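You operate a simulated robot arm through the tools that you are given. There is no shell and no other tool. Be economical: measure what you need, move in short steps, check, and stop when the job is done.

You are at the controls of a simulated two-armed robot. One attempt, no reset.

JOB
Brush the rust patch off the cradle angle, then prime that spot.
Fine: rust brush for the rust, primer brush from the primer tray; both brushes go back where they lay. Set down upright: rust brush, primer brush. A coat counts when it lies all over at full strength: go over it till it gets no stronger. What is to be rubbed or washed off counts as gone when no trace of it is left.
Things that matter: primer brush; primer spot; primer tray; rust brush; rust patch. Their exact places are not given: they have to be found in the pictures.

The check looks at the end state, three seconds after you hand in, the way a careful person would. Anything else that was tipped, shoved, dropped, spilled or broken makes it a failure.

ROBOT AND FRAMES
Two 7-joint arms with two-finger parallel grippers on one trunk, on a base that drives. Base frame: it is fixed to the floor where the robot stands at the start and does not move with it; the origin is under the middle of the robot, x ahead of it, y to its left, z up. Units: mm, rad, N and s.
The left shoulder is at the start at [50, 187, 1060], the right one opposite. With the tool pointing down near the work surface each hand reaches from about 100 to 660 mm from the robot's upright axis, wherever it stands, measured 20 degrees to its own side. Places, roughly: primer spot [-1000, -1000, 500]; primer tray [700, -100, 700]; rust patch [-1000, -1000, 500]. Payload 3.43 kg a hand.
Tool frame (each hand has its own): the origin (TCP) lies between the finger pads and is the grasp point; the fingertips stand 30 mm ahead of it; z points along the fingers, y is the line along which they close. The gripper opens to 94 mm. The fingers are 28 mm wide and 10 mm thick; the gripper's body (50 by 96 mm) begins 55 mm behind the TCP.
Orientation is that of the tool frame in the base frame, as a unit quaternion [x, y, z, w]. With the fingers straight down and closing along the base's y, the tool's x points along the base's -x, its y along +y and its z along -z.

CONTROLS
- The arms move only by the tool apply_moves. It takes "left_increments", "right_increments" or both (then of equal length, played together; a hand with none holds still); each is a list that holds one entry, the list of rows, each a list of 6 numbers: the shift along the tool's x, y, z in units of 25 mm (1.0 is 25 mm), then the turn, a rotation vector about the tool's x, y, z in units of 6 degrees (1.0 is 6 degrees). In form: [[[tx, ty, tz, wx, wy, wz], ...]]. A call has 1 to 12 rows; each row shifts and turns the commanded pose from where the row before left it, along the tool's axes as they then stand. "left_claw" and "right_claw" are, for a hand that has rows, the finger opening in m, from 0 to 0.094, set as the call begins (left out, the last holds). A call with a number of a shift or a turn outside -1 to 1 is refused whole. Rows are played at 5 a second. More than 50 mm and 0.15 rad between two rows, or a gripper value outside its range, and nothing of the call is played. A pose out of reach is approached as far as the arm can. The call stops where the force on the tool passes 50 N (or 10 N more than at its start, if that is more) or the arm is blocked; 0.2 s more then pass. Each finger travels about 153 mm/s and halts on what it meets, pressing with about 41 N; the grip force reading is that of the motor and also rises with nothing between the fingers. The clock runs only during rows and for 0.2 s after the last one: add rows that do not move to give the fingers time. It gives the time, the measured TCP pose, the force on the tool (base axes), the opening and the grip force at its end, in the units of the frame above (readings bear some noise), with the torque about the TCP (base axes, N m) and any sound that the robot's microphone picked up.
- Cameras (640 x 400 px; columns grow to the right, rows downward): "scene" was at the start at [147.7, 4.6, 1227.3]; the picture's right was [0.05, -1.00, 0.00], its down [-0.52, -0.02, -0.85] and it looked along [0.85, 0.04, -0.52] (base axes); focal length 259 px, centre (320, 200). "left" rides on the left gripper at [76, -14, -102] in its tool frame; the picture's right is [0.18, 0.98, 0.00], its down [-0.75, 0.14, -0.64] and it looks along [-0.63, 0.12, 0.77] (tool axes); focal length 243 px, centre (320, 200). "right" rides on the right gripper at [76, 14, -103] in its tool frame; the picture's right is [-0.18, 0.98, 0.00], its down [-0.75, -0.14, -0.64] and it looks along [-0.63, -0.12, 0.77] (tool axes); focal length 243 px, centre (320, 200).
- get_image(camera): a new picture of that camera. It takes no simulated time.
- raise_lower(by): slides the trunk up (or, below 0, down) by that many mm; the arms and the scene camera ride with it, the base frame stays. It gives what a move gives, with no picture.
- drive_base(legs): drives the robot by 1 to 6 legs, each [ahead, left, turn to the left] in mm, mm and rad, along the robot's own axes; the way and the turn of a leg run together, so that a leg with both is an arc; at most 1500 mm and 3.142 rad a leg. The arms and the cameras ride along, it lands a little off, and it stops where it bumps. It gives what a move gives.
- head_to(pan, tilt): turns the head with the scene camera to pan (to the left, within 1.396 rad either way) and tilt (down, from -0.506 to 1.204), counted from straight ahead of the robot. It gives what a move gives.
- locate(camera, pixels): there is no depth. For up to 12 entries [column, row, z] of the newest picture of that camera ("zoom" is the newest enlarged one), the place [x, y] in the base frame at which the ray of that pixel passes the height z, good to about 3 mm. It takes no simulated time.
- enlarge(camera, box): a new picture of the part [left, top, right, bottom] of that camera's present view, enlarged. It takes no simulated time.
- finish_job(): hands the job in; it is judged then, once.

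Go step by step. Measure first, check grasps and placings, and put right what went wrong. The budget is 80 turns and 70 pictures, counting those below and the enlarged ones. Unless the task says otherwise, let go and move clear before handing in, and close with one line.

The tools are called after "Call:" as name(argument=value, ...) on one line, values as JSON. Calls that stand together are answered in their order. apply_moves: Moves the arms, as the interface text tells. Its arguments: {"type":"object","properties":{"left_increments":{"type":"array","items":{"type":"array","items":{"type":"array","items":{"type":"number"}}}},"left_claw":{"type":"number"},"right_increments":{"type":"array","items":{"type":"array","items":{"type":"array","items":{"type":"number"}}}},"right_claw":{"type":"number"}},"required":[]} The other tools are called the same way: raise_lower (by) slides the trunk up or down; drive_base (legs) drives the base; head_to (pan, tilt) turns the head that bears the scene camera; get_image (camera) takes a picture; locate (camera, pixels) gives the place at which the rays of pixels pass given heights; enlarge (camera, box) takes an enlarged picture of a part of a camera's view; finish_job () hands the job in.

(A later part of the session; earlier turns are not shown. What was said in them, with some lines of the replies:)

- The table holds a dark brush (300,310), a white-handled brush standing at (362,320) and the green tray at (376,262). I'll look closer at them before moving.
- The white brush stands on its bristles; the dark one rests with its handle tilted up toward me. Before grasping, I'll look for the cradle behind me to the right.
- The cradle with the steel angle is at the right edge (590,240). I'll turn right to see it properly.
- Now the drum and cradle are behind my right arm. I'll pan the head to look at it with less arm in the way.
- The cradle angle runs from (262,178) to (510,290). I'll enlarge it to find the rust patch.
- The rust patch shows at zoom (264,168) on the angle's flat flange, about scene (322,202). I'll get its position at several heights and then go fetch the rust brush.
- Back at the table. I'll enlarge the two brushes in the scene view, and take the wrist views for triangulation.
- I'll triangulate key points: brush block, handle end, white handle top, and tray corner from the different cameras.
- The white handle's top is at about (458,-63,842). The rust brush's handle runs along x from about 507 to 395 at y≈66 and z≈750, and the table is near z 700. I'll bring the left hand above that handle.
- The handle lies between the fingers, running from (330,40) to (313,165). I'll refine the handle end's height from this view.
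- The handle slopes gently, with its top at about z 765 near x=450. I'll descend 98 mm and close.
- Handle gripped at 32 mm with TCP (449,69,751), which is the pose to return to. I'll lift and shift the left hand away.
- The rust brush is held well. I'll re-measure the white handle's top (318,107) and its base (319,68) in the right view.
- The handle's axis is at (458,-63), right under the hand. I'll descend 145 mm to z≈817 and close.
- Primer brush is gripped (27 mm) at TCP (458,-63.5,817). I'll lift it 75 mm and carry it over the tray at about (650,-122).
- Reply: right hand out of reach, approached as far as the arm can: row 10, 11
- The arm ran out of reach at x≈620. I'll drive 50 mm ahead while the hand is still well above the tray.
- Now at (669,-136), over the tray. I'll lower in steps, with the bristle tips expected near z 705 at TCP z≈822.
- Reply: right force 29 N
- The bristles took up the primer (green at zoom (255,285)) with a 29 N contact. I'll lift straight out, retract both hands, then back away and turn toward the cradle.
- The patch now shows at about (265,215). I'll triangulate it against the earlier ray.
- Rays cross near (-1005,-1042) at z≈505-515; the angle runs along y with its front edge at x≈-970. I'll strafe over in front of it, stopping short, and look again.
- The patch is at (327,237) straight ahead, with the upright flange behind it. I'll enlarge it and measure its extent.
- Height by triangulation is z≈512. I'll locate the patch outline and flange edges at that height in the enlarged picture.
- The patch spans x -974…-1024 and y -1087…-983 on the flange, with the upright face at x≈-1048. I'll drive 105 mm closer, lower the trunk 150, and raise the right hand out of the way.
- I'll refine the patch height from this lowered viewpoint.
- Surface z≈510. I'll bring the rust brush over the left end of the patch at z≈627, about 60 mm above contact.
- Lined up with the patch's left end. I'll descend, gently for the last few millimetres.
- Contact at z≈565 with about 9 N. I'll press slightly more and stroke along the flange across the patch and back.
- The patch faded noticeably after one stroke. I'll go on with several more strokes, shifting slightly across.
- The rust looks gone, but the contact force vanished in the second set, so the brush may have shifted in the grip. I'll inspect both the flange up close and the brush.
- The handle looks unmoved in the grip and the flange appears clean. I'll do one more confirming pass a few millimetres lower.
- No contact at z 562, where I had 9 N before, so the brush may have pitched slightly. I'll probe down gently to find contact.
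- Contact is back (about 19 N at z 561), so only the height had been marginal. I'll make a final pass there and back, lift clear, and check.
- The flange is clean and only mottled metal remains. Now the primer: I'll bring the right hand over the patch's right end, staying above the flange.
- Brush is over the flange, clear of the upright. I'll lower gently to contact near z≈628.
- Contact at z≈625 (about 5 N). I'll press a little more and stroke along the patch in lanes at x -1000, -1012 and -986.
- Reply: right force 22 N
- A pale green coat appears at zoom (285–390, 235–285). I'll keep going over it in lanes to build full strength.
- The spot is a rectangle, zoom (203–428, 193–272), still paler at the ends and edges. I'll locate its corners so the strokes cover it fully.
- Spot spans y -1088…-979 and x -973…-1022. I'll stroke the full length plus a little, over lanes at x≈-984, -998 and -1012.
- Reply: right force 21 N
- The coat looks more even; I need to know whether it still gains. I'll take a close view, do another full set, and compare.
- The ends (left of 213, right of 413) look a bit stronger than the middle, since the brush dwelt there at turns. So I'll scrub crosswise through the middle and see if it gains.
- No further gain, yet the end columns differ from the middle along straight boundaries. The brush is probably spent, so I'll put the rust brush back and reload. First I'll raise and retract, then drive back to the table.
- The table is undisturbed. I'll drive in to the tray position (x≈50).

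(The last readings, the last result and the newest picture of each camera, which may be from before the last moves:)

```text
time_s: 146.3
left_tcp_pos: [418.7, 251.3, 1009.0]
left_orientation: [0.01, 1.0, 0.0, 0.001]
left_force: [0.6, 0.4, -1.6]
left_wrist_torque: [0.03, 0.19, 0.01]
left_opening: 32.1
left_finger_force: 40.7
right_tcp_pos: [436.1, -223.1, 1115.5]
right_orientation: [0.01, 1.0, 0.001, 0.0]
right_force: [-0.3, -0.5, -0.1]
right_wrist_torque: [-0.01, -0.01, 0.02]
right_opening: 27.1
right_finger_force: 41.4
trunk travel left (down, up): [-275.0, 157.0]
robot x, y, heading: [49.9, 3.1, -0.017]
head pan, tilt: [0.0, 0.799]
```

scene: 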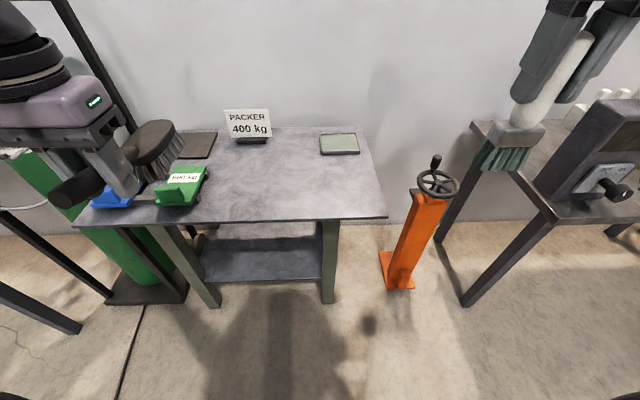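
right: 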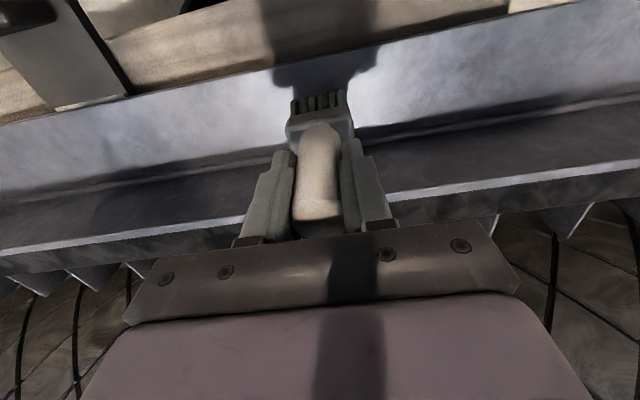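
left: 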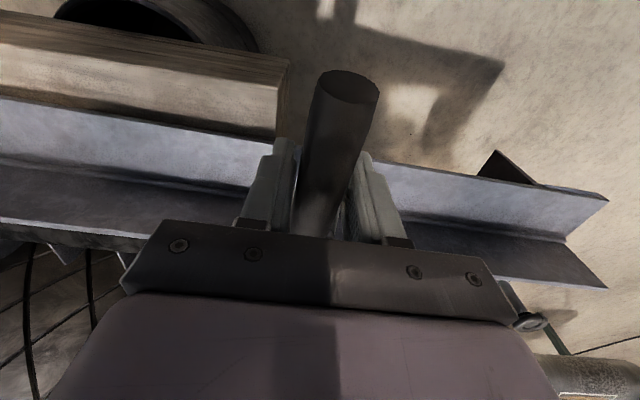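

I'll set the rust brush back: move it over its original place (449,69), high first, then down to 20 mm above.

Call:
apply_moves(left_increments=[[[-0.17, -0.91, 0.2, 0, 0, 0], [-0.17, -0.91, 0.2, 0, 0, 0], [-0.17, -0.91, 0.2, 0, 0, 0], [-0.17, -0.91, 0.2, 0, 0, 0], [-0.17, -0.91, 0.2, 0, 0, 0], [-0.17, -0.91, 0.2, 0, 0, 0], [-0.17, -0.91, 0.2, 0, 0, 0], [-0.17, -0.91, 0.2, 0, 0, 0], [0, 0, 1, 0, 0, 0], [0, 0, 1, 0, 0, 0], [0, 0, 1, 0, 0, 0], [0, 0, 1, 0, 0, 0]]])

Call:
apply_moves(left_increments=[[[0, 0, 1, 0, 0, 0], [0, 0, 1, 0, 0, 0], [0, 0, 1, 0, 0, 0], [0, 0, 0.9, 0, 0, 0]]])

Call:
get_image(camera="scene")

```text
time_s: 148.9
left_tcp_pos: [450.2, 69.5, 869.0]
left_orientation: [0.01, 1.0, 0.0, -0.001]
left_force: [-0.9, 0.3, -2.2]
left_wrist_torque: [0.03, 0.15, -0.01]
left_opening: 32.0
left_finger_force: 40.9
right_tcp_pos: [435.8, -222.7, 1117.4]
right_orientation: [0.01, 1.0, 0.001, 0.0]
right_force: [-0.1, 0.4, -0.9]
right_wrist_torque: [0.01, 0.0, -0.01]
right_opening: 27.1
right_finger_force: 41.2
trunk travel left (down, up): [-275.0, 157.0]
robot x, y, heading: [47.4, 1.4, -0.026]
head pan, tilt: [0.0, 0.799]
```

```text
time_s: 149.9
left_tcp_pos: [449.9, 69.3, 772.2]
left_orientation: [0.01, 1.0, 0.0, 0.0]
left_force: [-0.5, 0.0, -1.6]
left_wrist_torque: [-0.01, 0.2, 0.0]
left_opening: 31.9
left_finger_force: 41.1
right_tcp_pos: [435.5, -223.1, 1115.7]
right_orientation: [0.01, 1.0, 0.001, 0.0]
right_force: [0.3, -0.5, -0.2]
right_wrist_torque: [0.01, -0.04, -0.01]
right_opening: 27.1
right_finger_force: 40.9
trunk travel left (down, up): [-275.0, 157.0]
robot x, y, heading: [43.3, 4.9, -0.024]
head pan, tilt: [0.0, 0.799]
```

```text
20 pictures are left
```

scene: 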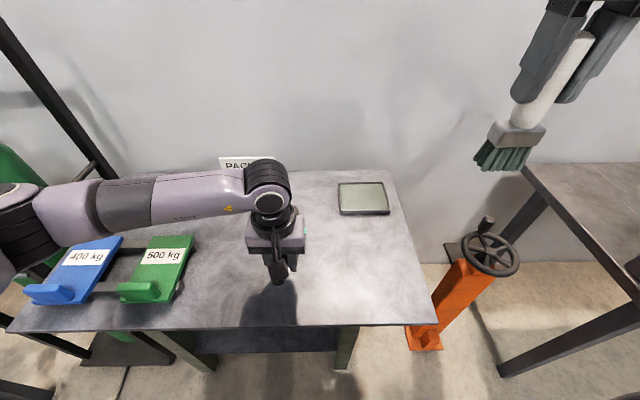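

Positioned at (450,69). I'll lower the last 20 mm gently until the bristles touch.

Call:
apply_moves(left_increments=[[[0, 0, 0.6, 0, 0, 0], [0, 0, 0.12, 0, 0, 0], [0, 0, 0.1, 0, 0, 0], [0, 0, 0, 0, 0, 0]]])

```text
time_s: 150.9
left_tcp_pos: [449.9, 70.5, 752.2]
left_orientation: [0.009, 1.0, 0.0, 0.001]
left_force: [-3.2, 0.1, 8.3]
left_wrist_torque: [-0.02, -1.12, 0.0]
left_opening: 32.4
left_finger_force: 40.9
right_tcp_pos: [435.5, -224.2, 1117.9]
right_orientation: [0.01, 1.0, 0.001, 0.001]
right_force: [0.2, -0.6, -0.9]
right_wrist_torque: [0.03, 0.03, 0.01]
right_opening: 27.1
right_finger_force: 41.3
trunk travel left (down, up): [-275.0, 157.0]
robot x, y, heading: [45.2, 1.8, -0.015]
head pan, tilt: [0.0, 0.799]
```

Contact (~10 N) at z 752, the original grasp height. I'll open and retreat straight up.

Call:
apply_moves(left_increments=[[[0, 0, 0, 0, 0, 0], [0, 0, 0, 0, 0, 0], [0, 0, 0, 0, 0, 0]]], left_claw=0.085)

Call:
apply_moves(left_increments=[[[0, 0, -0.6, 0, 0, 0], [0, 0, -1, 0, 0, 0], [0, 0, -1, 0, 0, 0], [0, 0, -1, 0, 0, 0], [0, 0, -1, 0, 0, 0], [0, 0, -1, 0, 0, 0], [0, 1, -1, 0, 0, 0], [0, 1, -1, 0, 0, 0], [0, 1, -1, 0, 0, 0], [0, 1, -1, 0, 0, 0], [0, 1, -1, 0, 0, 0], [0, 1, -1, 0, 0, 0]]])

Call:
get_image(camera="scene")

```text
time_s: 151.7
left_tcp_pos: [449.4, 70.5, 751.1]
left_orientation: [0.01, 1.0, 0.0, 0.0]
left_force: [-0.2, -0.8, -0.7]
left_wrist_torque: [-0.01, -0.01, 0.03]
left_opening: 85.2
left_finger_force: 0.0
right_tcp_pos: [435.2, -223.7, 1116.4]
right_orientation: [0.01, 1.0, 0.001, 0.0]
right_force: [0.1, -0.2, -1.1]
right_wrist_torque: [0.02, 0.0, 0.01]
right_opening: 27.1
right_finger_force: 40.2
trunk travel left (down, up): [-275.0, 157.0]
robot x, y, heading: [47.0, 7.0, -0.02]
head pan, tilt: [0.0, 0.799]
```

```text
time_s: 154.3
left_tcp_pos: [452.8, 221.1, 1041.9]
left_orientation: [0.009, 1.0, -0.001, 0.0]
left_force: [-0.1, 0.2, 0.0]
left_wrist_torque: [0.0, 0.02, 0.0]
left_opening: 85.1
left_finger_force: 0.0
right_tcp_pos: [436.0, -224.3, 1116.0]
right_orientation: [0.01, 1.0, 0.001, 0.0]
right_force: [-0.3, -0.4, -1.5]
right_wrist_torque: [-0.01, 0.0, 0.02]
right_opening: 27.3
right_finger_force: 41.8
trunk travel left (down, up): [-275.0, 157.0]
robot x, y, heading: [48.9, 4.0, -0.02]
head pan, tilt: [0.0, 0.799]
```

```text
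19 pictures are left
```

scene: 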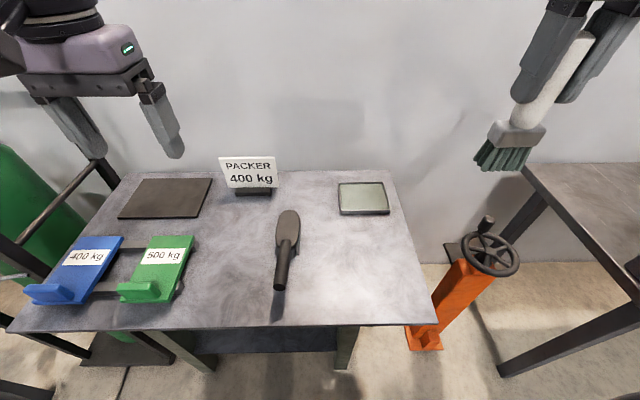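

The rust brush stands as it did at first. Now I'll bring the primer brush over the tray and dip again.

Call:
apply_moves(right_increments=[[[-0.965, 0.455, 0.98, 0, 0, 0], [-0.965, 0.455, 0.98, 0, 0, 0], [-0.965, 0.455, 0.98, 0, 0, 0], [-0.965, 0.455, 0.98, 0, 0, 0], [-0.965, 0.455, 0.98, 0, 0, 0], [-0.965, 0.455, 0.98, 0, 0, 0], [-0.965, 0.455, 0.98, 0, 0, 0], [-0.965, 0.455, 0.98, 0, 0, 0], [-0.965, 0.455, 0.98, 0, 0, 0]]])

Call:
apply_moves(right_increments=[[[0, 0, 1, 0, 0, 0], [0, 0, 1, 0, 0, 0], [0, 0, 0.6, 0, 0, 0], [0, 0, 0.12, 0, 0, 0], [0, 0, 0.12, 0, 0, 0]]])

Call:
enlarge(camera="scene", box=[290, 120, 450, 230])

```text
time_s: 156.3
left_tcp_pos: [453.7, 220.8, 1041.8]
left_orientation: [0.01, 1.0, 0.0, 0.001]
left_force: [0.2, 0.0, 0.3]
left_wrist_torque: [0.02, 0.02, 0.03]
left_opening: 85.1
left_finger_force: 0.0
right_tcp_pos: [656.4, -124.4, 894.7]
right_orientation: [0.01, 1.0, 0.0, 0.0]
right_force: [0.5, 0.3, -1.4]
right_wrist_torque: [0.01, -0.01, 0.0]
right_opening: 27.3
right_finger_force: 41.2
trunk travel left (down, up): [-275.0, 157.0]
robot x, y, heading: [48.2, 3.3, -0.02]
head pan, tilt: [0.0, 0.799]
```

```text
time_s: 157.5
left_tcp_pos: [453.9, 220.3, 1041.8]
left_orientation: [0.009, 1.0, 0.0, 0.0]
left_force: [-0.4, -0.4, 0.4]
left_wrist_torque: [0.01, -0.04, -0.02]
left_opening: 85.2
left_finger_force: 0.1
right_tcp_pos: [653.5, -125.0, 825.1]
right_orientation: [0.01, 1.0, 0.001, 0.0]
right_force: [-0.2, -0.1, -1.4]
right_wrist_torque: [-0.02, 0.01, 0.0]
right_opening: 27.2
right_finger_force: 40.5
trunk travel left (down, up): [-275.0, 157.0]
robot x, y, heading: [44.1, 0.3, -0.022]
head pan, tilt: [0.0, 0.799]
```

```text
3.64 times, centred on (370, 175) of scene
```

zoom: 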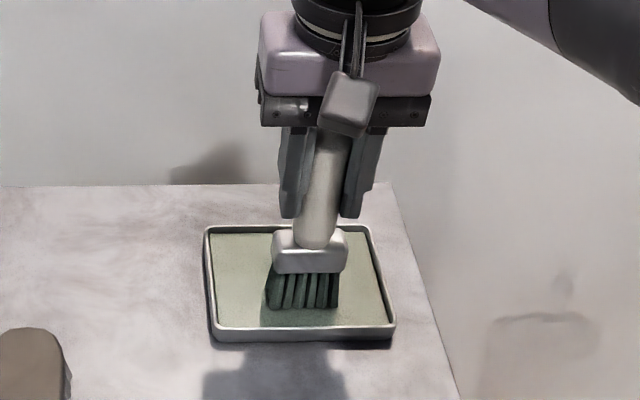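

No contact yet at 825; the brush rode up a few mm in the grip. I'll go down in small steps, then rub a little in the tray to load it fully.

Call:
apply_moves(right_increments=[[[0, 0, 0.1, 0, 0, 0], [0, 0, 0.1, 0, 0, 0], [0, 0, 0, 0, 0, 0]]])

```text
time_s: 158.3
left_tcp_pos: [451.4, 221.6, 1041.3]
left_orientation: [0.01, 1.0, -0.001, 0.001]
left_force: [-0.1, 0.7, -0.1]
left_wrist_torque: [-0.01, 0.03, 0.04]
left_opening: 85.1
left_finger_force: 0.2
right_tcp_pos: [654.0, -126.1, 823.4]
right_orientation: [0.011, 1.0, 0.001, 0.001]
right_force: [-2.6, -1.3, 8.4]
right_wrist_torque: [-0.25, 0.31, 0.01]
right_opening: 27.6
right_finger_force: 40.8
trunk travel left (down, up): [-275.0, 157.0]
robot x, y, heading: [44.4, 4.1, -0.017]
head pan, tilt: [0.0, 0.799]
```

Contact at 823 (10 N). I'll hold one second without shoving the tray, then lift and retract.

Call:
apply_moves(right_increments=[[[0, 0, 0.04, 0, 0, 0], [0, 0, 0, 0, 0, 0], [0, 0, 0, 0, 0, 0], [0, 0, 0, 0, 0, 0], [0, 0, 0, 0, 0, 0], [0, 0, -0.4, 0, 0, 0], [0, 0, -1, 0, 0, 0], [0, 0, -1, 0, 0, 0], [0, 0, -1, 0, 0, 0], [0, 0, -1, 0, 0, 0], [0.5, 0, -1, 0, 0, 0], [1, 0, -1, 0, 0, 0]]])

Call:
apply_moves(right_increments=[[[1, -0.5, -1, 0, 0, 0], [1, -0.5, -1, 0, 0, 0], [1, -0.5, -1, 0, 0, 0], [1, -0.5, -1, 0, 0, 0], [1, -0.5, -1, 0, 0, 0], [1, -0.5, 0, 0, 0, 0], [1, -0.5, 0, 0, 0, 0]]])

Call:
enlarge(camera="scene", box=[220, 40, 620, 290])

```text
time_s: 160.9
left_tcp_pos: [453.0, 220.2, 1043.3]
left_orientation: [0.01, 1.0, -0.001, 0.001]
left_force: [0.7, -0.3, -1.0]
left_wrist_torque: [0.0, 0.0, 0.02]
left_opening: 84.9
left_finger_force: 0.0
right_tcp_pos: [613.9, -126.1, 978.5]
right_orientation: [0.011, 1.0, 0.001, 0.0]
right_force: [-0.4, 0.2, 0.2]
right_wrist_torque: [0.01, -0.02, 0.01]
right_opening: 27.3
right_finger_force: 40.7
trunk travel left (down, up): [-275.0, 157.0]
robot x, y, heading: [49.8, 7.8, -0.019]
head pan, tilt: [0.0, 0.799]
```

```text
time_s: 162.5
left_tcp_pos: [453.2, 220.7, 1042.1]
left_orientation: [0.009, 1.0, 0.001, 0.001]
left_force: [0.1, -0.4, -0.1]
left_wrist_torque: [-0.01, -0.01, 0.0]
left_opening: 84.9
left_finger_force: 0.0
right_tcp_pos: [436.8, -208.7, 1105.9]
right_orientation: [0.01, 1.0, 0.0, -0.001]
right_force: [0.1, 0.1, -1.0]
right_wrist_torque: [-0.05, -0.02, -0.01]
right_opening: 27.5
right_finger_force: 40.5
trunk travel left (down, up): [-275.0, 157.0]
robot x, y, heading: [49.0, 3.9, -0.021]
head pan, tilt: [0.0, 0.799]
```

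```text
1.60 times, centred on (420, 165) of scene
```

zoom: 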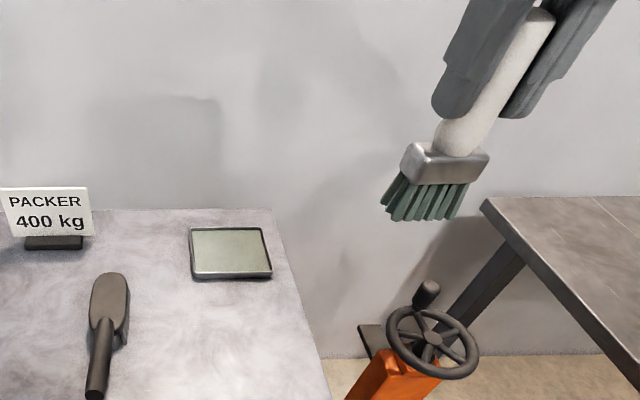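

The bristles are freshly green and the tray hasn't moved. Driving back to the cradle.

Call:
drive_base(legs=[[-260, 0, 0], [0, 0, -1.56], [0, 0, -1.56]])

```text
time_s: 172.0
left_tcp_pos: [-619.3, -206.9, 1041.2]
left_orientation: [1.0, -0.009, 0.0, 0.0]
left_force: [-0.9, 0.6, 0.1]
left_wrist_torque: [-0.02, 0.0, 0.02]
left_opening: 84.7
left_finger_force: 0.1
right_tcp_pos: [-604.1, 222.3, 1105.6]
right_orientation: [1.0, -0.01, -0.001, 0.0]
right_force: [-0.3, 0.0, -0.5]
right_wrist_torque: [0.02, -0.01, -0.02]
right_opening: 27.4
right_finger_force: 40.3
trunk travel left (down, up): [-275.0, 157.0]
robot x, y, heading: [-215.1, 9.4, 3.124]
head pan, tilt: [0.0, 0.799]
```

Call:
drive_base(legs=[[60, 1069, 0.018], [165, 0, 0]])

Call:
raise_lower(by=-150)

Call:
get_image(camera="scene")

```text
time_s: 182.6
left_tcp_pos: [-858.1, -1261.3, 1042.0]
left_orientation: [1.0, -0.006, 0.001, 0.0]
left_force: [-0.5, 0.4, -0.3]
left_wrist_torque: [0.02, 0.01, 0.01]
left_opening: 84.9
left_finger_force: 0.1
right_tcp_pos: [-846.8, -832.0, 1104.8]
right_orientation: [1.0, -0.008, 0.0, 0.001]
right_force: [0.2, 0.6, -1.3]
right_wrist_torque: [0.01, -0.04, 0.02]
right_opening: 27.1
right_finger_force: 41.1
trunk travel left (down, up): [-275.0, 157.0]
robot x, y, heading: [-453.0, -1038.5, 3.133]
head pan, tilt: [0.0, 0.799]
```

```text
time_s: 184.4
left_tcp_pos: [-858.7, -1261.0, 892.5]
left_orientation: [1.0, -0.005, 0.0, -0.001]
left_force: [-0.4, 0.8, -0.3]
left_wrist_torque: [0.0, 0.01, 0.02]
left_opening: 85.1
left_finger_force: 0.0
right_tcp_pos: [-845.1, -833.3, 955.1]
right_orientation: [1.0, -0.006, 0.001, 0.001]
right_force: [0.2, 0.0, -0.1]
right_wrist_torque: [0.01, 0.02, 0.02]
right_opening: 27.2
right_finger_force: 40.7
trunk travel left (down, up): [-125.0, 307.0]
robot x, y, heading: [-451.3, -1042.8, 3.134]
head pan, tilt: [0.0, 0.799]
```

```text
16 pictures are left
```

scene: 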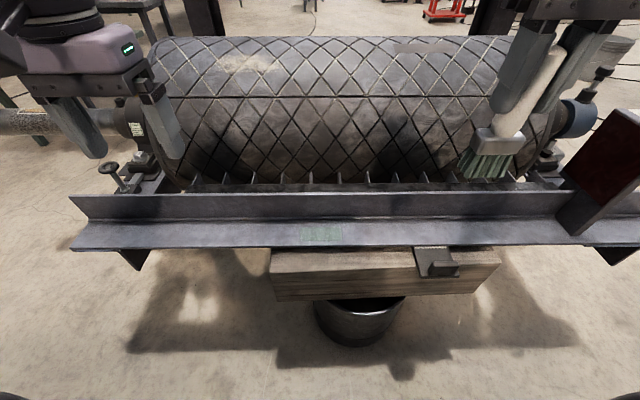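

Position is good. I'll bring the primer brush back over the spot's right end and descend.

Call:
apply_moves(right_increments=[[[-0.78, 0.84, 0.8, 0, 0, 0], [-0.78, 0.84, 0.8, 0, 0, 0], [-0.78, 0.84, 0.8, 0, 0, 0], [-0.78, 0.84, 0.8, 0, 0, 0], [-0.78, 0.84, 0.8, 0, 0, 0], [-0.78, 0.84, 0.8, 0, 0, 0], [-0.78, 0.84, 0.8, 0, 0, 0], [0, 0, 1, 0, 0, 0], [0, 0, 1, 0, 0, 0], [0, 0, 1, 0, 0, 0], [0, 0, 1, 0, 0, 0], [0, 0, 1, 0, 0, 0]]])

Call:
apply_moves(right_increments=[[[0, 0, 1, 0, 0, 0], [0, 0, 1, 0, 0, 0], [0, 0, 0.5, 0, 0, 0], [0, 0, 0.14, 0, 0, 0], [0, 0, 0.1, 0, 0, 0], [0, 0, 0, 0, 0, 0]]])

```text
time_s: 187.0
left_tcp_pos: [-857.7, -1261.8, 892.4]
left_orientation: [1.0, -0.005, 0.0, 0.0]
left_force: [-0.1, 0.6, 1.3]
left_wrist_torque: [0.0, -0.01, -0.03]
left_opening: 85.0
left_finger_force: 0.1
right_tcp_pos: [-983.2, -977.9, 692.6]
right_orientation: [1.0, -0.008, 0.0, 0.001]
right_force: [-0.4, 0.1, -0.9]
right_wrist_torque: [0.0, -0.02, 0.0]
right_opening: 27.0
right_finger_force: 41.0
trunk travel left (down, up): [-125.0, 307.0]
robot x, y, heading: [-454.0, -1045.1, 3.129]
head pan, tilt: [0.0, 0.799]
```

```text
time_s: 188.4
left_tcp_pos: [-859.1, -1261.2, 892.9]
left_orientation: [1.0, -0.005, -0.002, 0.001]
left_force: [-0.3, 0.9, -0.2]
left_wrist_torque: [-0.02, -0.01, 0.01]
left_opening: 85.1
left_finger_force: 0.0
right_tcp_pos: [-982.7, -978.7, 620.4]
right_orientation: [1.0, -0.007, 0.0, 0.0]
right_force: [-0.8, 0.5, 0.7]
right_wrist_torque: [0.09, -0.01, 0.0]
right_opening: 27.2
right_finger_force: 41.3
trunk travel left (down, up): [-125.0, 307.0]
robot x, y, heading: [-450.0, -1039.2, 3.127]
head pan, tilt: [0.0, 0.799]
```

Just touching at z≈620. I'll press 3 mm further and stroke all lanes with the fresh load.

Call:
apply_moves(right_increments=[[[0, 0, 0.12, 0, 0, 0], [0, 0.94, 0, 0, 0, 0], [0, 0.94, 0, 0, 0, 0], [0, 0.94, 0, 0, 0, 0], [0, 0.94, 0, 0, 0, 0], [0, 0.94, 0, 0, 0, 0], [-0.55, 0, 0, 0, 0, 0], [0, -0.94, 0, 0, 0, 0], [0, -0.94, 0, 0, 0, 0], [0, -0.94, 0, 0, 0, 0], [0, -0.94, 0, 0, 0, 0], [0, -0.94, 0, 0, 0, 0]]])

Call:
apply_moves(right_increments=[[[-0.55, 0, 0, 0, 0, 0], [0, 0.94, 0, 0, 0, 0], [0, 0.94, 0, 0, 0, 0], [0, 0.94, 0, 0, 0, 0], [0, 0.94, 0, 0, 0, 0], [0, 0.94, 0, 0, 0, 0], [0.55, 0, 0, 0, 0, 0], [0, -0.94, 0, 0, 0, 0], [0, -0.94, 0, 0, 0, 0], [0, -0.94, 0, 0, 0, 0], [0, -0.94, 0, 0, 0, 0], [0, -0.94, 0, 0, 0, 0]]])

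Call:
apply_moves(right_increments=[[[0.2, 0, -0.8, 0, 0, 0], [0, -1, -1, 0, 0, 0], [0, -1, -1, 0, 0, 0], [0, -1, -1, 0, 0, 0]]])

Call:
enlarge(camera="scene", box=[288, 214, 356, 254])

```text
time_s: 191.0
left_tcp_pos: [-858.7, -1261.0, 892.1]
left_orientation: [1.0, -0.005, -0.001, -0.001]
left_force: [-0.3, 0.8, -0.1]
left_wrist_torque: [0.01, 0.02, -0.02]
left_opening: 84.5
left_finger_force: 0.1
right_tcp_pos: [-988.7, -976.5, 620.5]
right_orientation: [1.0, -0.007, 0.001, 0.001]
right_force: [0.5, -0.1, -1.1]
right_wrist_torque: [-0.02, -0.02, -0.01]
right_opening: 27.2
right_finger_force: 40.9
right hand out of reach, approached as far as the arm can: row 7
trunk travel left (down, up): [-125.0, 307.0]
robot x, y, heading: [-453.8, -1042.3, 3.135]
head pan, tilt: [0.0, 0.799]
```

```text
time_s: 193.6
left_tcp_pos: [-857.7, -1262.1, 892.4]
left_orientation: [1.0, -0.004, 0.001, 0.0]
left_force: [0.1, -0.4, 0.5]
left_wrist_torque: [0.0, 0.0, -0.04]
left_opening: 84.7
left_finger_force: 0.0
right_tcp_pos: [-982.8, -959.2, 620.0]
right_orientation: [1.0, -0.006, 0.0, 0.001]
right_force: [1.2, -0.2, -0.5]
right_wrist_torque: [0.02, 0.01, -0.01]
right_opening: 27.3
right_finger_force: 41.1
right hand out of reach, approached as far as the arm can: row 6
trunk travel left (down, up): [-125.0, 307.0]
robot x, y, heading: [-452.3, -1038.1, 3.132]
head pan, tilt: [0.0, 0.799]
```

```text
time_s: 194.6
left_tcp_pos: [-857.8, -1262.2, 892.9]
left_orientation: [1.0, -0.005, -0.001, 0.0]
left_force: [-0.1, -1.2, -0.5]
left_wrist_torque: [0.01, 0.0, 0.0]
left_opening: 84.9
left_finger_force: 0.1
right_tcp_pos: [-977.7, -885.0, 715.0]
right_orientation: [1.0, -0.006, 0.0, 0.001]
right_force: [0.3, 0.5, -0.6]
right_wrist_torque: [0.02, 0.0, -0.01]
right_opening: 27.2
right_finger_force: 41.3
trunk travel left (down, up): [-125.0, 307.0]
robot x, y, heading: [-458.0, -1043.6, 3.128]
head pan, tilt: [0.0, 0.799]
```

```text
9.41 times, centred on (322, 234) of scene
```

zoom: 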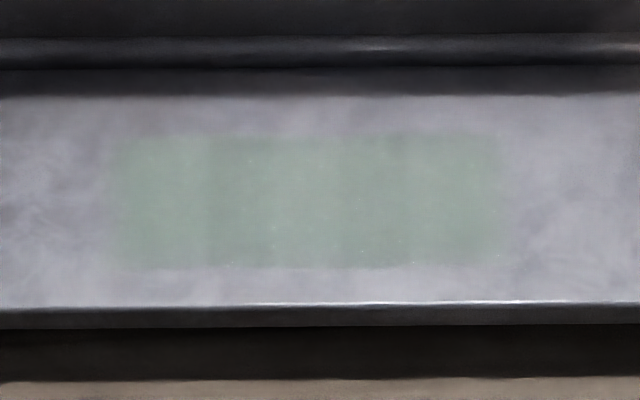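

Reach ran out at the left end, disturbing the strokes; the coat shows faint column stripes, stronger than before. I'll drive 40 mm closer and 30 mm left, then repeat the strokes firmly.

Call:
drive_base(legs=[[40, 30, 0.01]])

Call:
apply_moves(right_increments=[[[0, 0, 0, 0, 0, 0]]])

```text
time_s: 195.5
left_tcp_pos: [-894.9, -1297.0, 892.0]
left_orientation: [1.0, 0.001, -0.001, 0.0]
left_force: [-0.3, -0.3, 0.3]
left_wrist_torque: [0.04, -0.02, 0.01]
left_opening: 85.0
left_finger_force: 0.0
right_tcp_pos: [-1019.8, -920.9, 713.6]
right_orientation: [1.0, -0.001, 0.0, 0.0]
right_force: [-0.6, 0.1, -1.0]
right_wrist_torque: [-0.02, 0.0, -0.01]
right_opening: 27.0
right_finger_force: 41.5
trunk travel left (down, up): [-125.0, 307.0]
robot x, y, heading: [-493.2, -1070.2, -3.144]
head pan, tilt: [0.0, 0.799]
```

```text
time_s: 195.9
left_tcp_pos: [-896.1, -1295.7, 891.7]
left_orientation: [1.0, 0.001, -0.001, 0.0]
left_force: [0.0, -0.2, -0.4]
left_wrist_torque: [0.02, -0.02, -0.02]
left_opening: 85.1
left_finger_force: 0.0
right_tcp_pos: [-1020.2, -921.8, 714.5]
right_orientation: [1.0, -0.001, 0.0, 0.001]
right_force: [-0.2, -0.3, -0.2]
right_wrist_torque: [-0.01, -0.03, 0.0]
right_opening: 27.0
right_finger_force: 40.8
trunk travel left (down, up): [-125.0, 307.0]
robot x, y, heading: [-493.7, -1074.1, -3.142]
head pan, tilt: [0.0, 0.799]
```

Call:
apply_moves(right_increments=[[[0.7, 0.76, 0.5, 0, 0, 0], [0.7, 0.76, 0.8, 0, 0, 0], [0, 0.76, 1, 0, 0, 0], [0, 0, 1, 0, 0, 0], [0, 0, 0.42, 0, 0, 0], [0, 0, 0.1, 0, 0, 0], [0, 0, 0.1, 0, 0, 0], [0, 0, 0, 0, 0, 0]]])

```text
time_s: 197.7
left_tcp_pos: [-894.6, -1295.8, 892.6]
left_orientation: [1.0, 0.0, -0.002, 0.0]
left_force: [0.6, -0.1, -1.0]
left_wrist_torque: [-0.05, 0.0, 0.01]
left_opening: 84.7
left_finger_force: 0.1
right_tcp_pos: [-984.6, -979.8, 616.7]
right_orientation: [1.0, -0.001, 0.0, 0.001]
right_force: [0.2, -0.4, -0.1]
right_wrist_torque: [0.0, 0.01, -0.05]
right_opening: 26.9
right_finger_force: 41.1
trunk travel left (down, up): [-125.0, 307.0]
robot x, y, heading: [-492.9, -1067.2, -3.141]
head pan, tilt: [0.0, 0.799]
```

No contact at 616.7 yet; the brush slid up a bit more in the grip. I'll continue probing.

Call:
apply_moves(right_increments=[[[0, 0, 0.1, 0, 0, 0], [0, 0, 0.1, 0, 0, 0], [0, 0, 0, 0, 0, 0]]])

Call:
get_image(camera="right")

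```text
time_s: 198.5
left_tcp_pos: [-894.3, -1295.7, 894.3]
left_orientation: [1.0, 0.0, -0.002, 0.0]
left_force: [0.0, 0.0, -0.2]
left_wrist_torque: [-0.01, -0.02, -0.01]
left_opening: 85.1
left_finger_force: 0.1
right_tcp_pos: [-985.0, -980.2, 614.5]
right_orientation: [1.0, -0.002, -0.003, 0.001]
right_force: [6.8, 4.1, 26.2]
right_wrist_torque: [0.42, -0.37, -0.02]
right_opening: 27.2
right_finger_force: 41.1
trunk travel left (down, up): [-125.0, 307.0]
robot x, y, heading: [-491.4, -1070.8, -3.14]
head pan, tilt: [0.0, 0.799]
```

```text
14 pictures are left
```

right: 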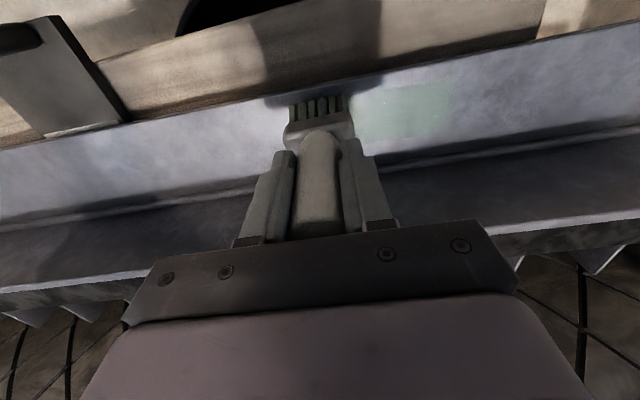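

Firm contact (26 N) at 614.5. Now full lanes with good pressure.

Call:
apply_moves(right_increments=[[[0, 0.94, -0.03, 0, 0, 0], [0, 0.94, 0, 0, 0, 0], [0, 0.94, 0, 0, 0, 0], [0, 0.94, 0, 0, 0, 0], [0, 0.9, 0, 0, 0, 0], [-0.5, 0, 0, 0, 0, 0], [0, -0.94, 0, 0, 0, 0], [0, -0.94, 0, 0, 0, 0], [0, -0.94, 0, 0, 0, 0], [0, -0.94, 0, 0, 0, 0], [0, -0.9, 0, 0, 0, 0], [-0.5, 0, 0, 0, 0, 0]]])

Call:
apply_moves(right_increments=[[[0, 0.94, 0, 0, 0, 0], [0, 0.94, 0, 0, 0, 0], [0, 0.94, 0, 0, 0, 0], [0, 0.94, 0, 0, 0, 0], [0, 0.9, 0, 0, 0, 0], [0.5, 0, 0, 0, 0, 0], [0, -0.94, 0, 0, 0, 0], [0, -0.94, 0, 0, 0, 0], [0, -0.94, 0, 0, 0, 0], [0, -0.94, 0, 0, 0, 0], [0, -0.9, 0, 0, 0, 0], [0.5, 0, 0, 0, 0, 0]]])

Call:
apply_moves(right_increments=[[[0, 0.94, 0, 0, 0, 0], [0, 0.94, 0, 0, 0, 0], [0, 0.94, 0, 0, 0, 0], [0, 0.94, 0, 0, 0, 0], [0, 0.9, 0, 0, 0, 0], [-1, 0, 0, 0, 0, 0], [0, -0.94, 0, 0, 0, 0], [0, -0.94, 0, 0, 0, 0], [0, -0.94, 0, 0, 0, 0], [0, -0.94, 0, 0, 0, 0], [0, -0.9, 0, 0, 0, 0], [0.5, 0, 0, 0, 0, 0]]])

Call:
apply_moves(right_increments=[[[0, 0, -0.8, 0, 0, 0], [0, -1, -1, 0, 0, 0], [0, -1, -1, 0, 0, 0], [0, -1, -1, 0, 0, 0]]])

Call:
enlarge(camera="scene", box=[288, 220, 373, 270])

```text
time_s: 201.1
left_tcp_pos: [-893.6, -1294.6, 892.6]
left_orientation: [1.0, 0.0, -0.002, 0.0]
left_force: [-0.5, 1.4, 0.2]
left_wrist_torque: [-0.02, -0.03, 0.0]
left_opening: 85.0
left_finger_force: 0.1
right_tcp_pos: [-1007.4, -977.3, 614.3]
right_orientation: [1.0, -0.001, 0.0, 0.0]
right_force: [9.9, 0.3, 27.4]
right_wrist_torque: [0.05, -0.6, 0.0]
right_opening: 27.2
right_finger_force: 41.1
trunk travel left (down, up): [-125.0, 307.0]
robot x, y, heading: [-491.1, -1071.3, -3.14]
head pan, tilt: [0.0, 0.799]
```

```text
time_s: 203.7
left_tcp_pos: [-895.0, -1295.6, 892.0]
left_orientation: [1.0, 0.0, -0.001, 0.0]
left_force: [-0.6, -0.1, -0.2]
left_wrist_torque: [0.01, 0.0, 0.02]
left_opening: 84.9
left_finger_force: 0.1
right_tcp_pos: [-988.7, -975.6, 614.5]
right_orientation: [1.0, -0.003, -0.005, 0.0]
right_force: [-7.3, 1.3, 21.5]
right_wrist_torque: [0.07, 0.99, -0.03]
right_opening: 27.4
right_finger_force: 41.3
trunk travel left (down, up): [-125.0, 307.0]
robot x, y, heading: [-491.0, -1073.8, -3.144]
head pan, tilt: [0.0, 0.799]
```

```text
time_s: 206.3
left_tcp_pos: [-894.6, -1295.8, 892.1]
left_orientation: [1.0, 0.0, -0.001, 0.0]
left_force: [0.5, 0.0, 0.3]
left_wrist_torque: [0.01, 0.01, -0.01]
left_opening: 85.1
left_finger_force: 0.1
right_tcp_pos: [-1000.4, -978.6, 613.3]
right_orientation: [1.0, -0.001, -0.002, 0.0]
right_force: [-5.8, 0.9, 13.5]
right_wrist_torque: [0.12, 0.74, -0.02]
right_opening: 27.3
right_finger_force: 41.0
trunk travel left (down, up): [-125.0, 307.0]
robot x, y, heading: [-493.5, -1075.3, -3.143]
head pan, tilt: [0.0, 0.799]
```

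```text
time_s: 207.3
left_tcp_pos: [-894.8, -1295.2, 892.1]
left_orientation: [1.0, 0.0, -0.001, 0.0]
left_force: [-0.3, 0.5, 0.5]
left_wrist_torque: [0.0, 0.01, -0.03]
left_opening: 84.7
left_finger_force: 0.0
right_tcp_pos: [-996.7, -901.8, 707.8]
right_orientation: [1.0, 0.0, 0.0, 0.001]
right_force: [-0.3, 0.5, -1.5]
right_wrist_torque: [-0.01, 0.03, 0.02]
right_opening: 27.3
right_finger_force: 40.5
trunk travel left (down, up): [-125.0, 307.0]
robot x, y, heading: [-493.0, -1071.7, -3.147]
head pan, tilt: [0.0, 0.799]
```

```text
7.53 times, centred on (330, 245) of scene
```

zoom: 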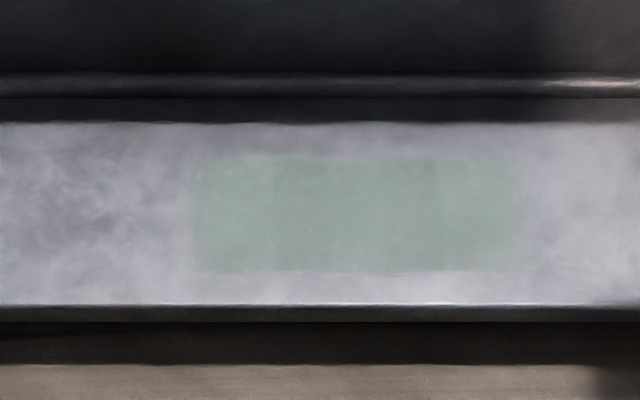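

The coat looks uniform and about as it was before the reload, which suggests saturation. I'll do one last full set and compare with this exact view.

Call:
apply_moves(right_increments=[[[0.5, 1, 1, 0, 0, 0], [0, 1, 1, 0, 0, 0], [0, 1, 1, 0, 0, 0], [0, 0, 0.8, 0, 0, 0], [0, 0.94, 0, 0, 0, 0], [0, 0.94, 0, 0, 0, 0], [0, 0.94, 0, 0, 0, 0], [0, 0.94, 0, 0, 0, 0], [0, 0.9, 0, 0, 0, 0]]])

Call:
apply_moves(right_increments=[[[-1, -0.4, 0, 0, 0, 0], [1, -0.4, 0, 0, 0, 0], [-1, -0.4, 0, 0, 0, 0], [1, -0.4, 0, 0, 0, 0], [-1, -0.4, 0, 0, 0, 0], [1, -0.4, 0, 0, 0, 0], [-1, -0.4, 0, 0, 0, 0], [1, -0.4, 0, 0, 0, 0], [-1, -0.4, 0, 0, 0, 0], [1, -0.4, 0, 0, 0, 0], [-1, -0.4, 0, 0, 0, 0], [1, -0.3, 0, 0, 0, 0]]])

Call:
apply_moves(right_increments=[[[-1.0, 0, 0, 0, 0, 0], [0, 0.94, 0, 0, 0, 0], [0, 0.94, 0, 0, 0, 0], [0, 0.94, 0, 0, 0, 0], [0, 0.94, 0, 0, 0, 0], [0, 0.9, 0, 0, 0, 0], [0.5, 0, 0, 0, 0, 0], [0, -0.94, 0, 0, 0, 0], [0, -0.94, 0, 0, 0, 0], [0, -0.94, 0, 0, 0, 0], [0, -0.94, 0, 0, 0, 0], [0, -0.9, 0, 0, 0, 0]]])

Call:
apply_moves(right_increments=[[[0, 0, -0.8, 0, 0, 0], [0, -1, -1, 0, 0, 0], [0, -1, -1, 0, 0, 0], [0, -1, -1, 0, 0, 0]]])

Call:
enlarge(camera="scene", box=[288, 220, 373, 270])

```text
time_s: 209.3
left_tcp_pos: [-894.1, -1295.8, 893.7]
left_orientation: [1.0, 0.0, -0.002, 0.0]
left_force: [-0.2, -0.5, -0.5]
left_wrist_torque: [-0.01, -0.03, 0.0]
left_opening: 85.1
left_finger_force: 0.1
right_tcp_pos: [-983.9, -1093.6, 613.3]
right_orientation: [1.0, -0.001, -0.001, 0.001]
right_force: [0.2, 5.3, 19.9]
right_wrist_torque: [0.46, 0.31, -0.07]
right_opening: 27.2
right_finger_force: 41.4
trunk travel left (down, up): [-125.0, 307.0]
robot x, y, heading: [-492.6, -1070.0, -3.146]
head pan, tilt: [0.0, 0.799]
```

```text
time_s: 211.9
left_tcp_pos: [-895.6, -1295.6, 892.6]
left_orientation: [1.0, 0.0, 0.0, 0.0]
left_force: [0.5, 0.8, -0.3]
left_wrist_torque: [0.05, -0.03, -0.01]
left_opening: 84.8
left_finger_force: 0.1
right_tcp_pos: [-986.4, -975.7, 613.4]
right_orientation: [1.0, -0.001, -0.001, 0.0]
right_force: [-2.2, 0.5, 6.6]
right_wrist_torque: [0.1, 0.3, 0.03]
right_opening: 27.3
right_finger_force: 40.7
trunk travel left (down, up): [-125.0, 307.0]
robot x, y, heading: [-493.6, -1073.6, -3.14]
head pan, tilt: [0.0, 0.799]
```

```text
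time_s: 214.5
left_tcp_pos: [-893.6, -1296.3, 892.4]
left_orientation: [1.0, 0.0, -0.002, 0.001]
left_force: [-0.4, -0.5, -0.3]
left_wrist_torque: [0.0, -0.02, 0.01]
left_opening: 85.0
left_finger_force: 0.1
right_tcp_pos: [-996.6, -978.1, 612.9]
right_orientation: [1.0, -0.001, -0.003, 0.002]
right_force: [-1.1, -5.0, 20.1]
right_wrist_torque: [-0.06, 0.26, 0.06]
right_opening: 27.3
right_finger_force: 41.3
trunk travel left (down, up): [-125.0, 307.0]
robot x, y, heading: [-492.4, -1072.9, -3.14]
head pan, tilt: [0.0, 0.799]
```

```text
time_s: 215.5
left_tcp_pos: [-895.6, -1296.0, 891.9]
left_orientation: [1.0, 0.0, 0.0, -0.001]
left_force: [-0.3, 0.3, -0.1]
left_wrist_torque: [0.05, 0.02, -0.01]
left_opening: 85.0
left_finger_force: 0.0
right_tcp_pos: [-997.6, -903.2, 708.6]
right_orientation: [1.0, -0.001, 0.0, 0.0]
right_force: [0.1, 0.3, -1.2]
right_wrist_torque: [0.01, 0.0, 0.0]
right_opening: 27.4
right_finger_force: 41.4
trunk travel left (down, up): [-125.0, 307.0]
robot x, y, heading: [-489.9, -1075.5, -3.14]
head pan, tilt: [0.0, 0.799]
```

```text
7.53 times, centred on (330, 245) of scene
```

zoom: 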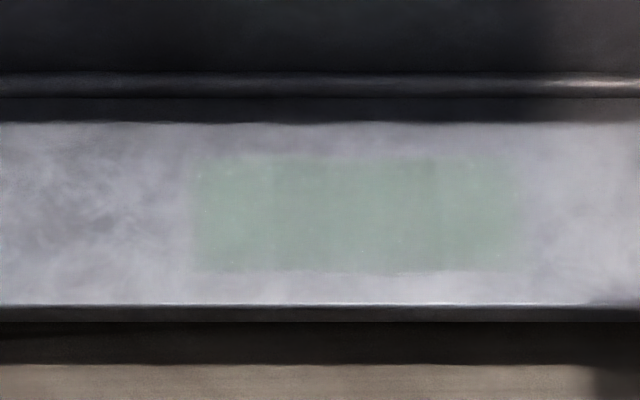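

No change at all, so the coat is at full strength. I'll return the primer brush: retract, raise, and drive back.

Call:
apply_moves(right_increments=[[[0, 0, -1, 0, 0, 0], [0, 0, -1, 0, 0, 0], [0.7, -0.3, -1, 0, 0, 0], [0.7, -0.3, -1, 0, 0, 0], [0.7, -0.3, -1, 0, 0, 0], [0.7, -0.3, -1, 0, 0, 0], [0.7, -0.3, -1, 0, 0, 0], [0.7, -0.3, -1, 0, 0, 0], [0.7, -0.3, -1, 0, 0, 0], [0.7, -0.3, -1, 0, 0, 0]]])

Call:
raise_lower(by=150)

Call:
drive_base(legs=[[-278, -1073, 0], [0, 0, 1.56], [0, 0, 1.56]])

```text
time_s: 217.7
left_tcp_pos: [-895.4, -1296.5, 893.0]
left_orientation: [1.0, 0.001, -0.001, 0.0]
left_force: [0.1, -1.2, 0.5]
left_wrist_torque: [-0.01, 0.0, 0.03]
left_opening: 84.9
left_finger_force: 0.1
right_tcp_pos: [-855.1, -842.6, 957.1]
right_orientation: [1.0, -0.001, 0.001, 0.0]
right_force: [0.1, 0.6, -0.7]
right_wrist_torque: [-0.03, 0.01, 0.02]
right_opening: 27.0
right_finger_force: 41.2
trunk travel left (down, up): [-125.0, 307.0]
robot x, y, heading: [-490.5, -1074.2, -3.141]
head pan, tilt: [0.0, 0.799]
```

```text
time_s: 219.5
left_tcp_pos: [-895.5, -1296.3, 1043.3]
left_orientation: [1.0, 0.0, 0.001, 0.0]
left_force: [0.7, 0.2, 0.5]
left_wrist_torque: [-0.02, 0.01, 0.02]
left_opening: 84.9
left_finger_force: 0.0
right_tcp_pos: [-855.5, -843.0, 1106.7]
right_orientation: [1.0, -0.001, 0.0, 0.001]
right_force: [-0.5, -0.2, -1.5]
right_wrist_torque: [0.0, -0.02, 0.0]
right_opening: 27.6
right_finger_force: 40.7
trunk travel left (down, up): [-275.0, 157.0]
robot x, y, heading: [-492.9, -1072.2, -3.142]
head pan, tilt: [0.0, 0.799]
```

```text
time_s: 236.6
left_tcp_pos: [188.3, 191.7, 1041.4]
left_orientation: [0.015, 1.0, 0.0, 0.001]
left_force: [-1.0, 0.7, 0.0]
left_wrist_torque: [0.01, 0.01, -0.02]
left_opening: 84.9
left_finger_force: 0.1
right_tcp_pos: [134.7, -259.3, 1107.0]
right_orientation: [0.016, 1.0, 0.001, 0.0]
right_force: [0.2, 0.5, -1.2]
right_wrist_torque: [-0.02, -0.02, -0.01]
right_opening: 27.3
right_finger_force: 41.8
trunk travel left (down, up): [-275.0, 157.0]
robot x, y, heading: [-217.4, -19.4, -0.032]
head pan, tilt: [0.0, 0.799]
```

Call:
drive_base(legs=[[217, 26, 0.012]])

Call:
apply_moves(right_increments=[[[0, 0, 0, 0, 0, 0]]])

Call:
get_image(camera="scene")

Call:
get_image(camera="right")

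```text
time_s: 238.3
left_tcp_pos: [405.7, 216.3, 1042.3]
left_orientation: [0.011, 1.0, 0.0, 0.0]
left_force: [0.2, 0.3, 0.1]
left_wrist_torque: [-0.04, 0.0, -0.01]
left_opening: 85.2
left_finger_force: 0.1
right_tcp_pos: [357.3, -235.0, 1108.2]
right_orientation: [0.011, 1.0, 0.001, 0.0]
right_force: [-0.8, 0.2, -1.8]
right_wrist_torque: [0.0, 0.0, 0.0]
right_opening: 27.3
right_finger_force: 40.4
trunk travel left (down, up): [-275.0, 157.0]
robot x, y, heading: [-0.6, -1.5, -0.022]
head pan, tilt: [0.0, 0.799]
```

```text
time_s: 238.7
left_tcp_pos: [406.4, 218.1, 1042.3]
left_orientation: [0.01, 1.0, 0.0, 0.0]
left_force: [-0.8, 0.1, 0.3]
left_wrist_torque: [0.0, 0.01, -0.01]
left_opening: 84.9
left_finger_force: 0.1
right_tcp_pos: [356.4, -236.9, 1105.9]
right_orientation: [0.012, 1.0, 0.001, 0.0]
right_force: [0.2, 0.1, -1.8]
right_wrist_torque: [0.03, 0.01, -0.03]
right_opening: 27.6
right_finger_force: 41.2
trunk travel left (down, up): [-275.0, 157.0]
robot x, y, heading: [-3.6, 1.3, -0.017]
head pan, tilt: [0.0, 0.799]
```

```text
11 pictures are left
```

scene: 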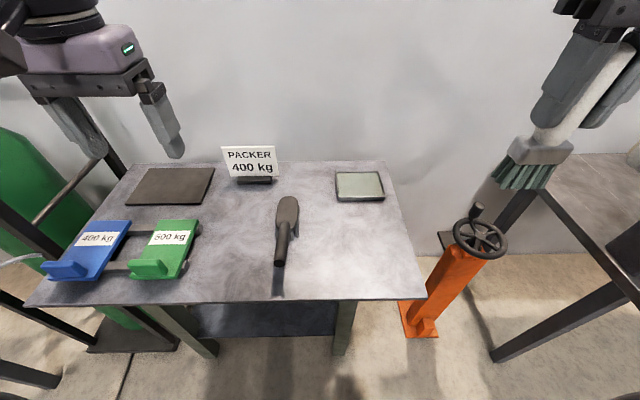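

```text
10 pictures are left
```

right: 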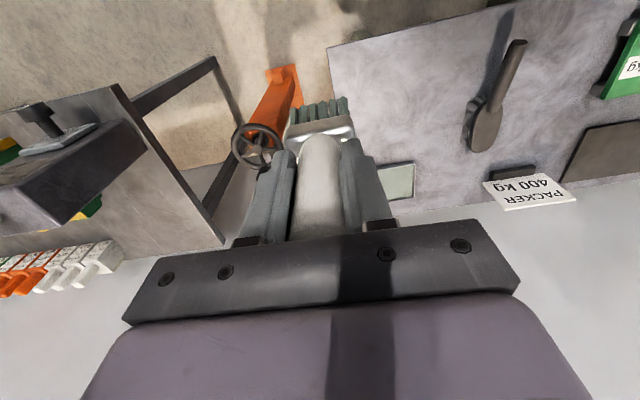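

The brush hangs straight in the grip. I'll move it over its original spot (458,-63.5), high first, then down.

Call:
apply_moves(right_increments=[[[-0.488, 0.875, 0.5, 0, 0, 0], [-0.488, 0.875, 0.5, 0, 0, 0], [-0.488, 0.875, 0.5, 0, 0, 0], [-0.488, 0.875, 0.5, 0, 0, 0], [-0.488, 0.875, 0.5, 0, 0, 0], [-0.488, 0.875, 0.5, 0, 0, 0], [-0.488, 0.875, 0.5, 0, 0, 0], [-0.488, 0.875, 0.5, 0, 0, 0], [0, 0, 1, 0, 0, 0], [0, 0, 1, 0, 0, 0], [0, 0, 1, 0, 0, 0], [0, 0, 1, 0, 0, 0]]])

Call:
apply_moves(right_increments=[[[0, 0, 1, 0, 0, 0], [0, 0, 1, 0, 0, 0], [0, 0, 1, 0, 0, 0], [0, 0, 0.5, 0, 0, 0], [0, 0, 0, 0, 0, 0]]])

Call:
get_image(camera="right")

```text
time_s: 241.3
left_tcp_pos: [405.9, 216.4, 1041.5]
left_orientation: [0.011, 1.0, 0.001, 0.001]
left_force: [0.6, -0.2, -0.4]
left_wrist_torque: [0.03, 0.03, 0.0]
left_opening: 85.3
left_finger_force: 0.0
right_tcp_pos: [457.4, -64.6, 907.5]
right_orientation: [0.012, 1.0, 0.0, 0.0]
right_force: [-1.0, -0.2, -1.1]
right_wrist_torque: [0.02, 0.01, 0.0]
right_opening: 27.2
right_finger_force: 40.9
trunk travel left (down, up): [-275.0, 157.0]
robot x, y, heading: [-0.8, -0.1, -0.02]
head pan, tilt: [0.0, 0.799]
```

```text
time_s: 242.5
left_tcp_pos: [405.0, 216.6, 1043.0]
left_orientation: [0.01, 1.0, 0.0, 0.001]
left_force: [-0.3, 0.8, 0.3]
left_wrist_torque: [-0.01, -0.04, 0.01]
left_opening: 84.7
left_finger_force: 0.1
right_tcp_pos: [459.1, -63.3, 820.4]
right_orientation: [0.011, 1.0, 0.001, -0.001]
right_force: [0.1, 0.1, -1.4]
right_wrist_torque: [-0.01, 0.04, -0.01]
right_opening: 27.0
right_finger_force: 41.2
trunk travel left (down, up): [-275.0, 157.0]
robot x, y, heading: [-1.4, 0.3, -0.022]
head pan, tilt: [0.0, 0.799]
```

```text
9 pictures are left
```

right: 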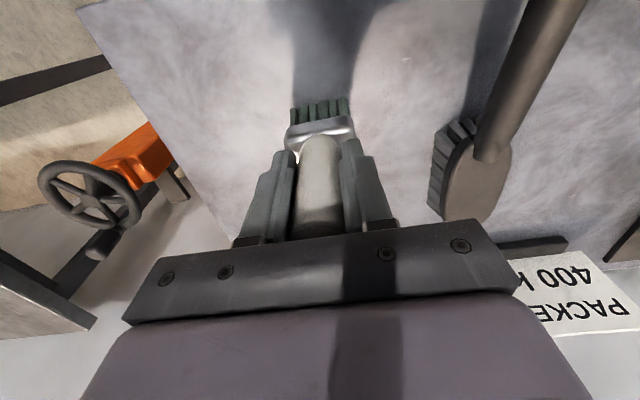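

Right above its place, with contact expected near z≈805. I'll step down gently.

Call:
apply_moves(right_increments=[[[0, 0, 0.4, 0, 0, 0], [0, 0, 0.1, 0, 0, 0], [0, 0, 0.1, 0, 0, 0], [0, 0, 0, 0, 0, 0]]])

```text
time_s: 243.5
left_tcp_pos: [405.2, 215.8, 1042.9]
left_orientation: [0.01, 1.0, -0.001, 0.001]
left_force: [0.4, 0.0, 0.0]
left_wrist_torque: [-0.01, -0.02, -0.02]
left_opening: 85.1
left_finger_force: 0.1
right_tcp_pos: [456.7, -62.1, 805.2]
right_orientation: [0.011, 1.0, 0.001, 0.0]
right_force: [-0.1, 0.5, -0.4]
right_wrist_torque: [-0.01, 0.02, 0.02]
right_opening: 27.3
right_finger_force: 40.8
trunk travel left (down, up): [-275.0, 157.0]
robot x, y, heading: [-3.1, -0.4, -0.019]
head pan, tilt: [0.0, 0.799]
```

Call:
apply_moves(right_increments=[[[0, 0, 0.08, 0, 0, 0], [0, 0, 0.06, 0, 0, 0], [0, 0, 0, 0, 0, 0]]])

```text
time_s: 244.3
left_tcp_pos: [405.3, 215.4, 1041.9]
left_orientation: [0.011, 1.0, 0.001, 0.0]
left_force: [-0.1, -0.6, 0.2]
left_wrist_torque: [0.0, 0.0, 0.01]
left_opening: 84.7
left_finger_force: 0.1
right_tcp_pos: [457.5, -62.5, 803.0]
right_orientation: [0.011, 1.0, 0.0, 0.002]
right_force: [-3.4, -0.5, 13.4]
right_wrist_torque: [-0.31, 0.31, -0.04]
right_opening: 27.2
right_finger_force: 40.5
trunk travel left (down, up): [-275.0, 157.0]
robot x, y, heading: [-2.4, 1.1, -0.013]
head pan, tilt: [0.0, 0.799]
```

Contact (14 N) at z 803. I'll open, then rise straight up and away.

Call:
apply_moves(right_increments=[[[0, 0, -0.03, 0, 0, 0], [0, 0, 0, 0, 0, 0], [0, 0, 0, 0, 0, 0], [0, 0, 0, 0, 0, 0]]], right_claw=0.085)

Call:
apply_moves(right_increments=[[[0, 0, -0.6, 0, 0, 0], [0, 0, -1, 0, 0, 0], [0, 0, -1, 0, 0, 0], [0, 0, -1, 0, 0, 0], [0, 0, -1, 0, 0, 0], [0, 0, -1, 0, 0, 0], [0.3, -1, -1, 0, 0, 0], [0.3, -1, -1, 0, 0, 0], [0.3, -1, -1, 0, 0, 0], [0.3, -1, -1, 0, 0, 0], [0.3, -1, -1, 0, 0, 0]]])

Call:
get_image(camera="scene")

Call:
enlarge(camera="scene", box=[240, 150, 420, 300])

```text
time_s: 245.3
left_tcp_pos: [405.6, 215.3, 1041.9]
left_orientation: [0.009, 1.0, 0.0, 0.001]
left_force: [-0.2, 0.0, 0.0]
left_wrist_torque: [-0.04, -0.02, 0.01]
left_opening: 84.9
left_finger_force: 0.1
right_tcp_pos: [457.0, -61.9, 802.6]
right_orientation: [0.011, 1.0, 0.0, 0.0]
right_force: [-0.1, 0.5, 0.2]
right_wrist_torque: [-0.02, -0.04, 0.0]
right_opening: 85.1
right_finger_force: 0.0
trunk travel left (down, up): [-275.0, 157.0]
robot x, y, heading: [-0.9, 0.4, -0.023]
head pan, tilt: [0.0, 0.799]
```

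```text
time_s: 247.7
left_tcp_pos: [405.8, 215.1, 1042.7]
left_orientation: [0.01, 1.0, 0.0, 0.0]
left_force: [0.0, -0.9, 0.7]
left_wrist_torque: [0.01, -0.03, -0.01]
left_opening: 85.3
left_finger_force: 0.0
right_tcp_pos: [416.3, -185.2, 1067.2]
right_orientation: [0.011, 1.0, -0.001, 0.0]
right_force: [-0.6, -0.3, -1.0]
right_wrist_torque: [0.0, 0.03, 0.04]
right_opening: 85.0
right_finger_force: 0.1
trunk travel left (down, up): [-275.0, 157.0]
robot x, y, heading: [-2.3, -0.2, -0.016]
head pan, tilt: [0.0, 0.799]
```

```text
8 pictures are left
```

scene: 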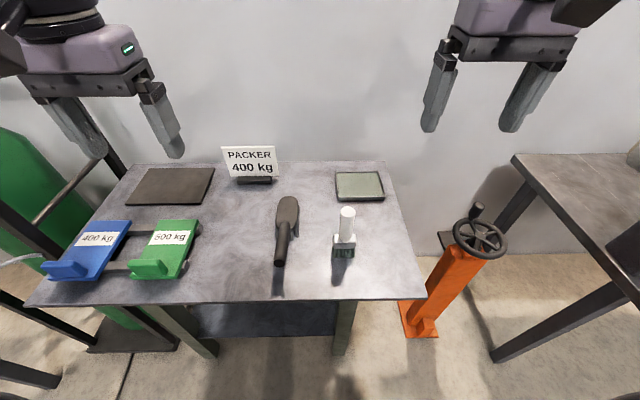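

```text
2.67 times, centred on (330, 225) of scene
```

zoom: 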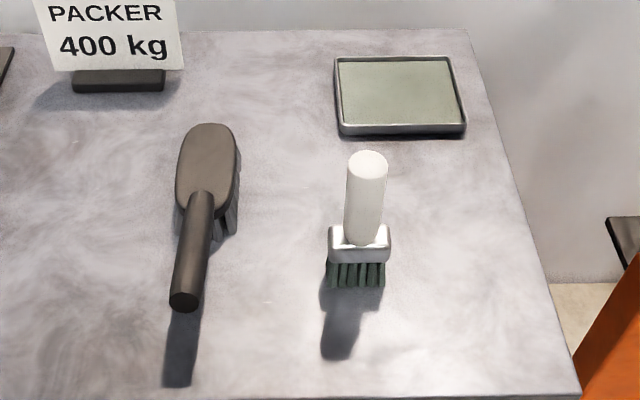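

Both brushes stand upright in their original places, at zoom (195,220) and (360,220). The tray is unmoved and both hands are clear, so I'm handing in.

Call:
finish_job()

```text
The job is handed in.
```

The rust patch is brushed off with no trace visible. The spot is primed until further strokes, even after a second dip, made no difference. Both brushes are back upright where they lay.
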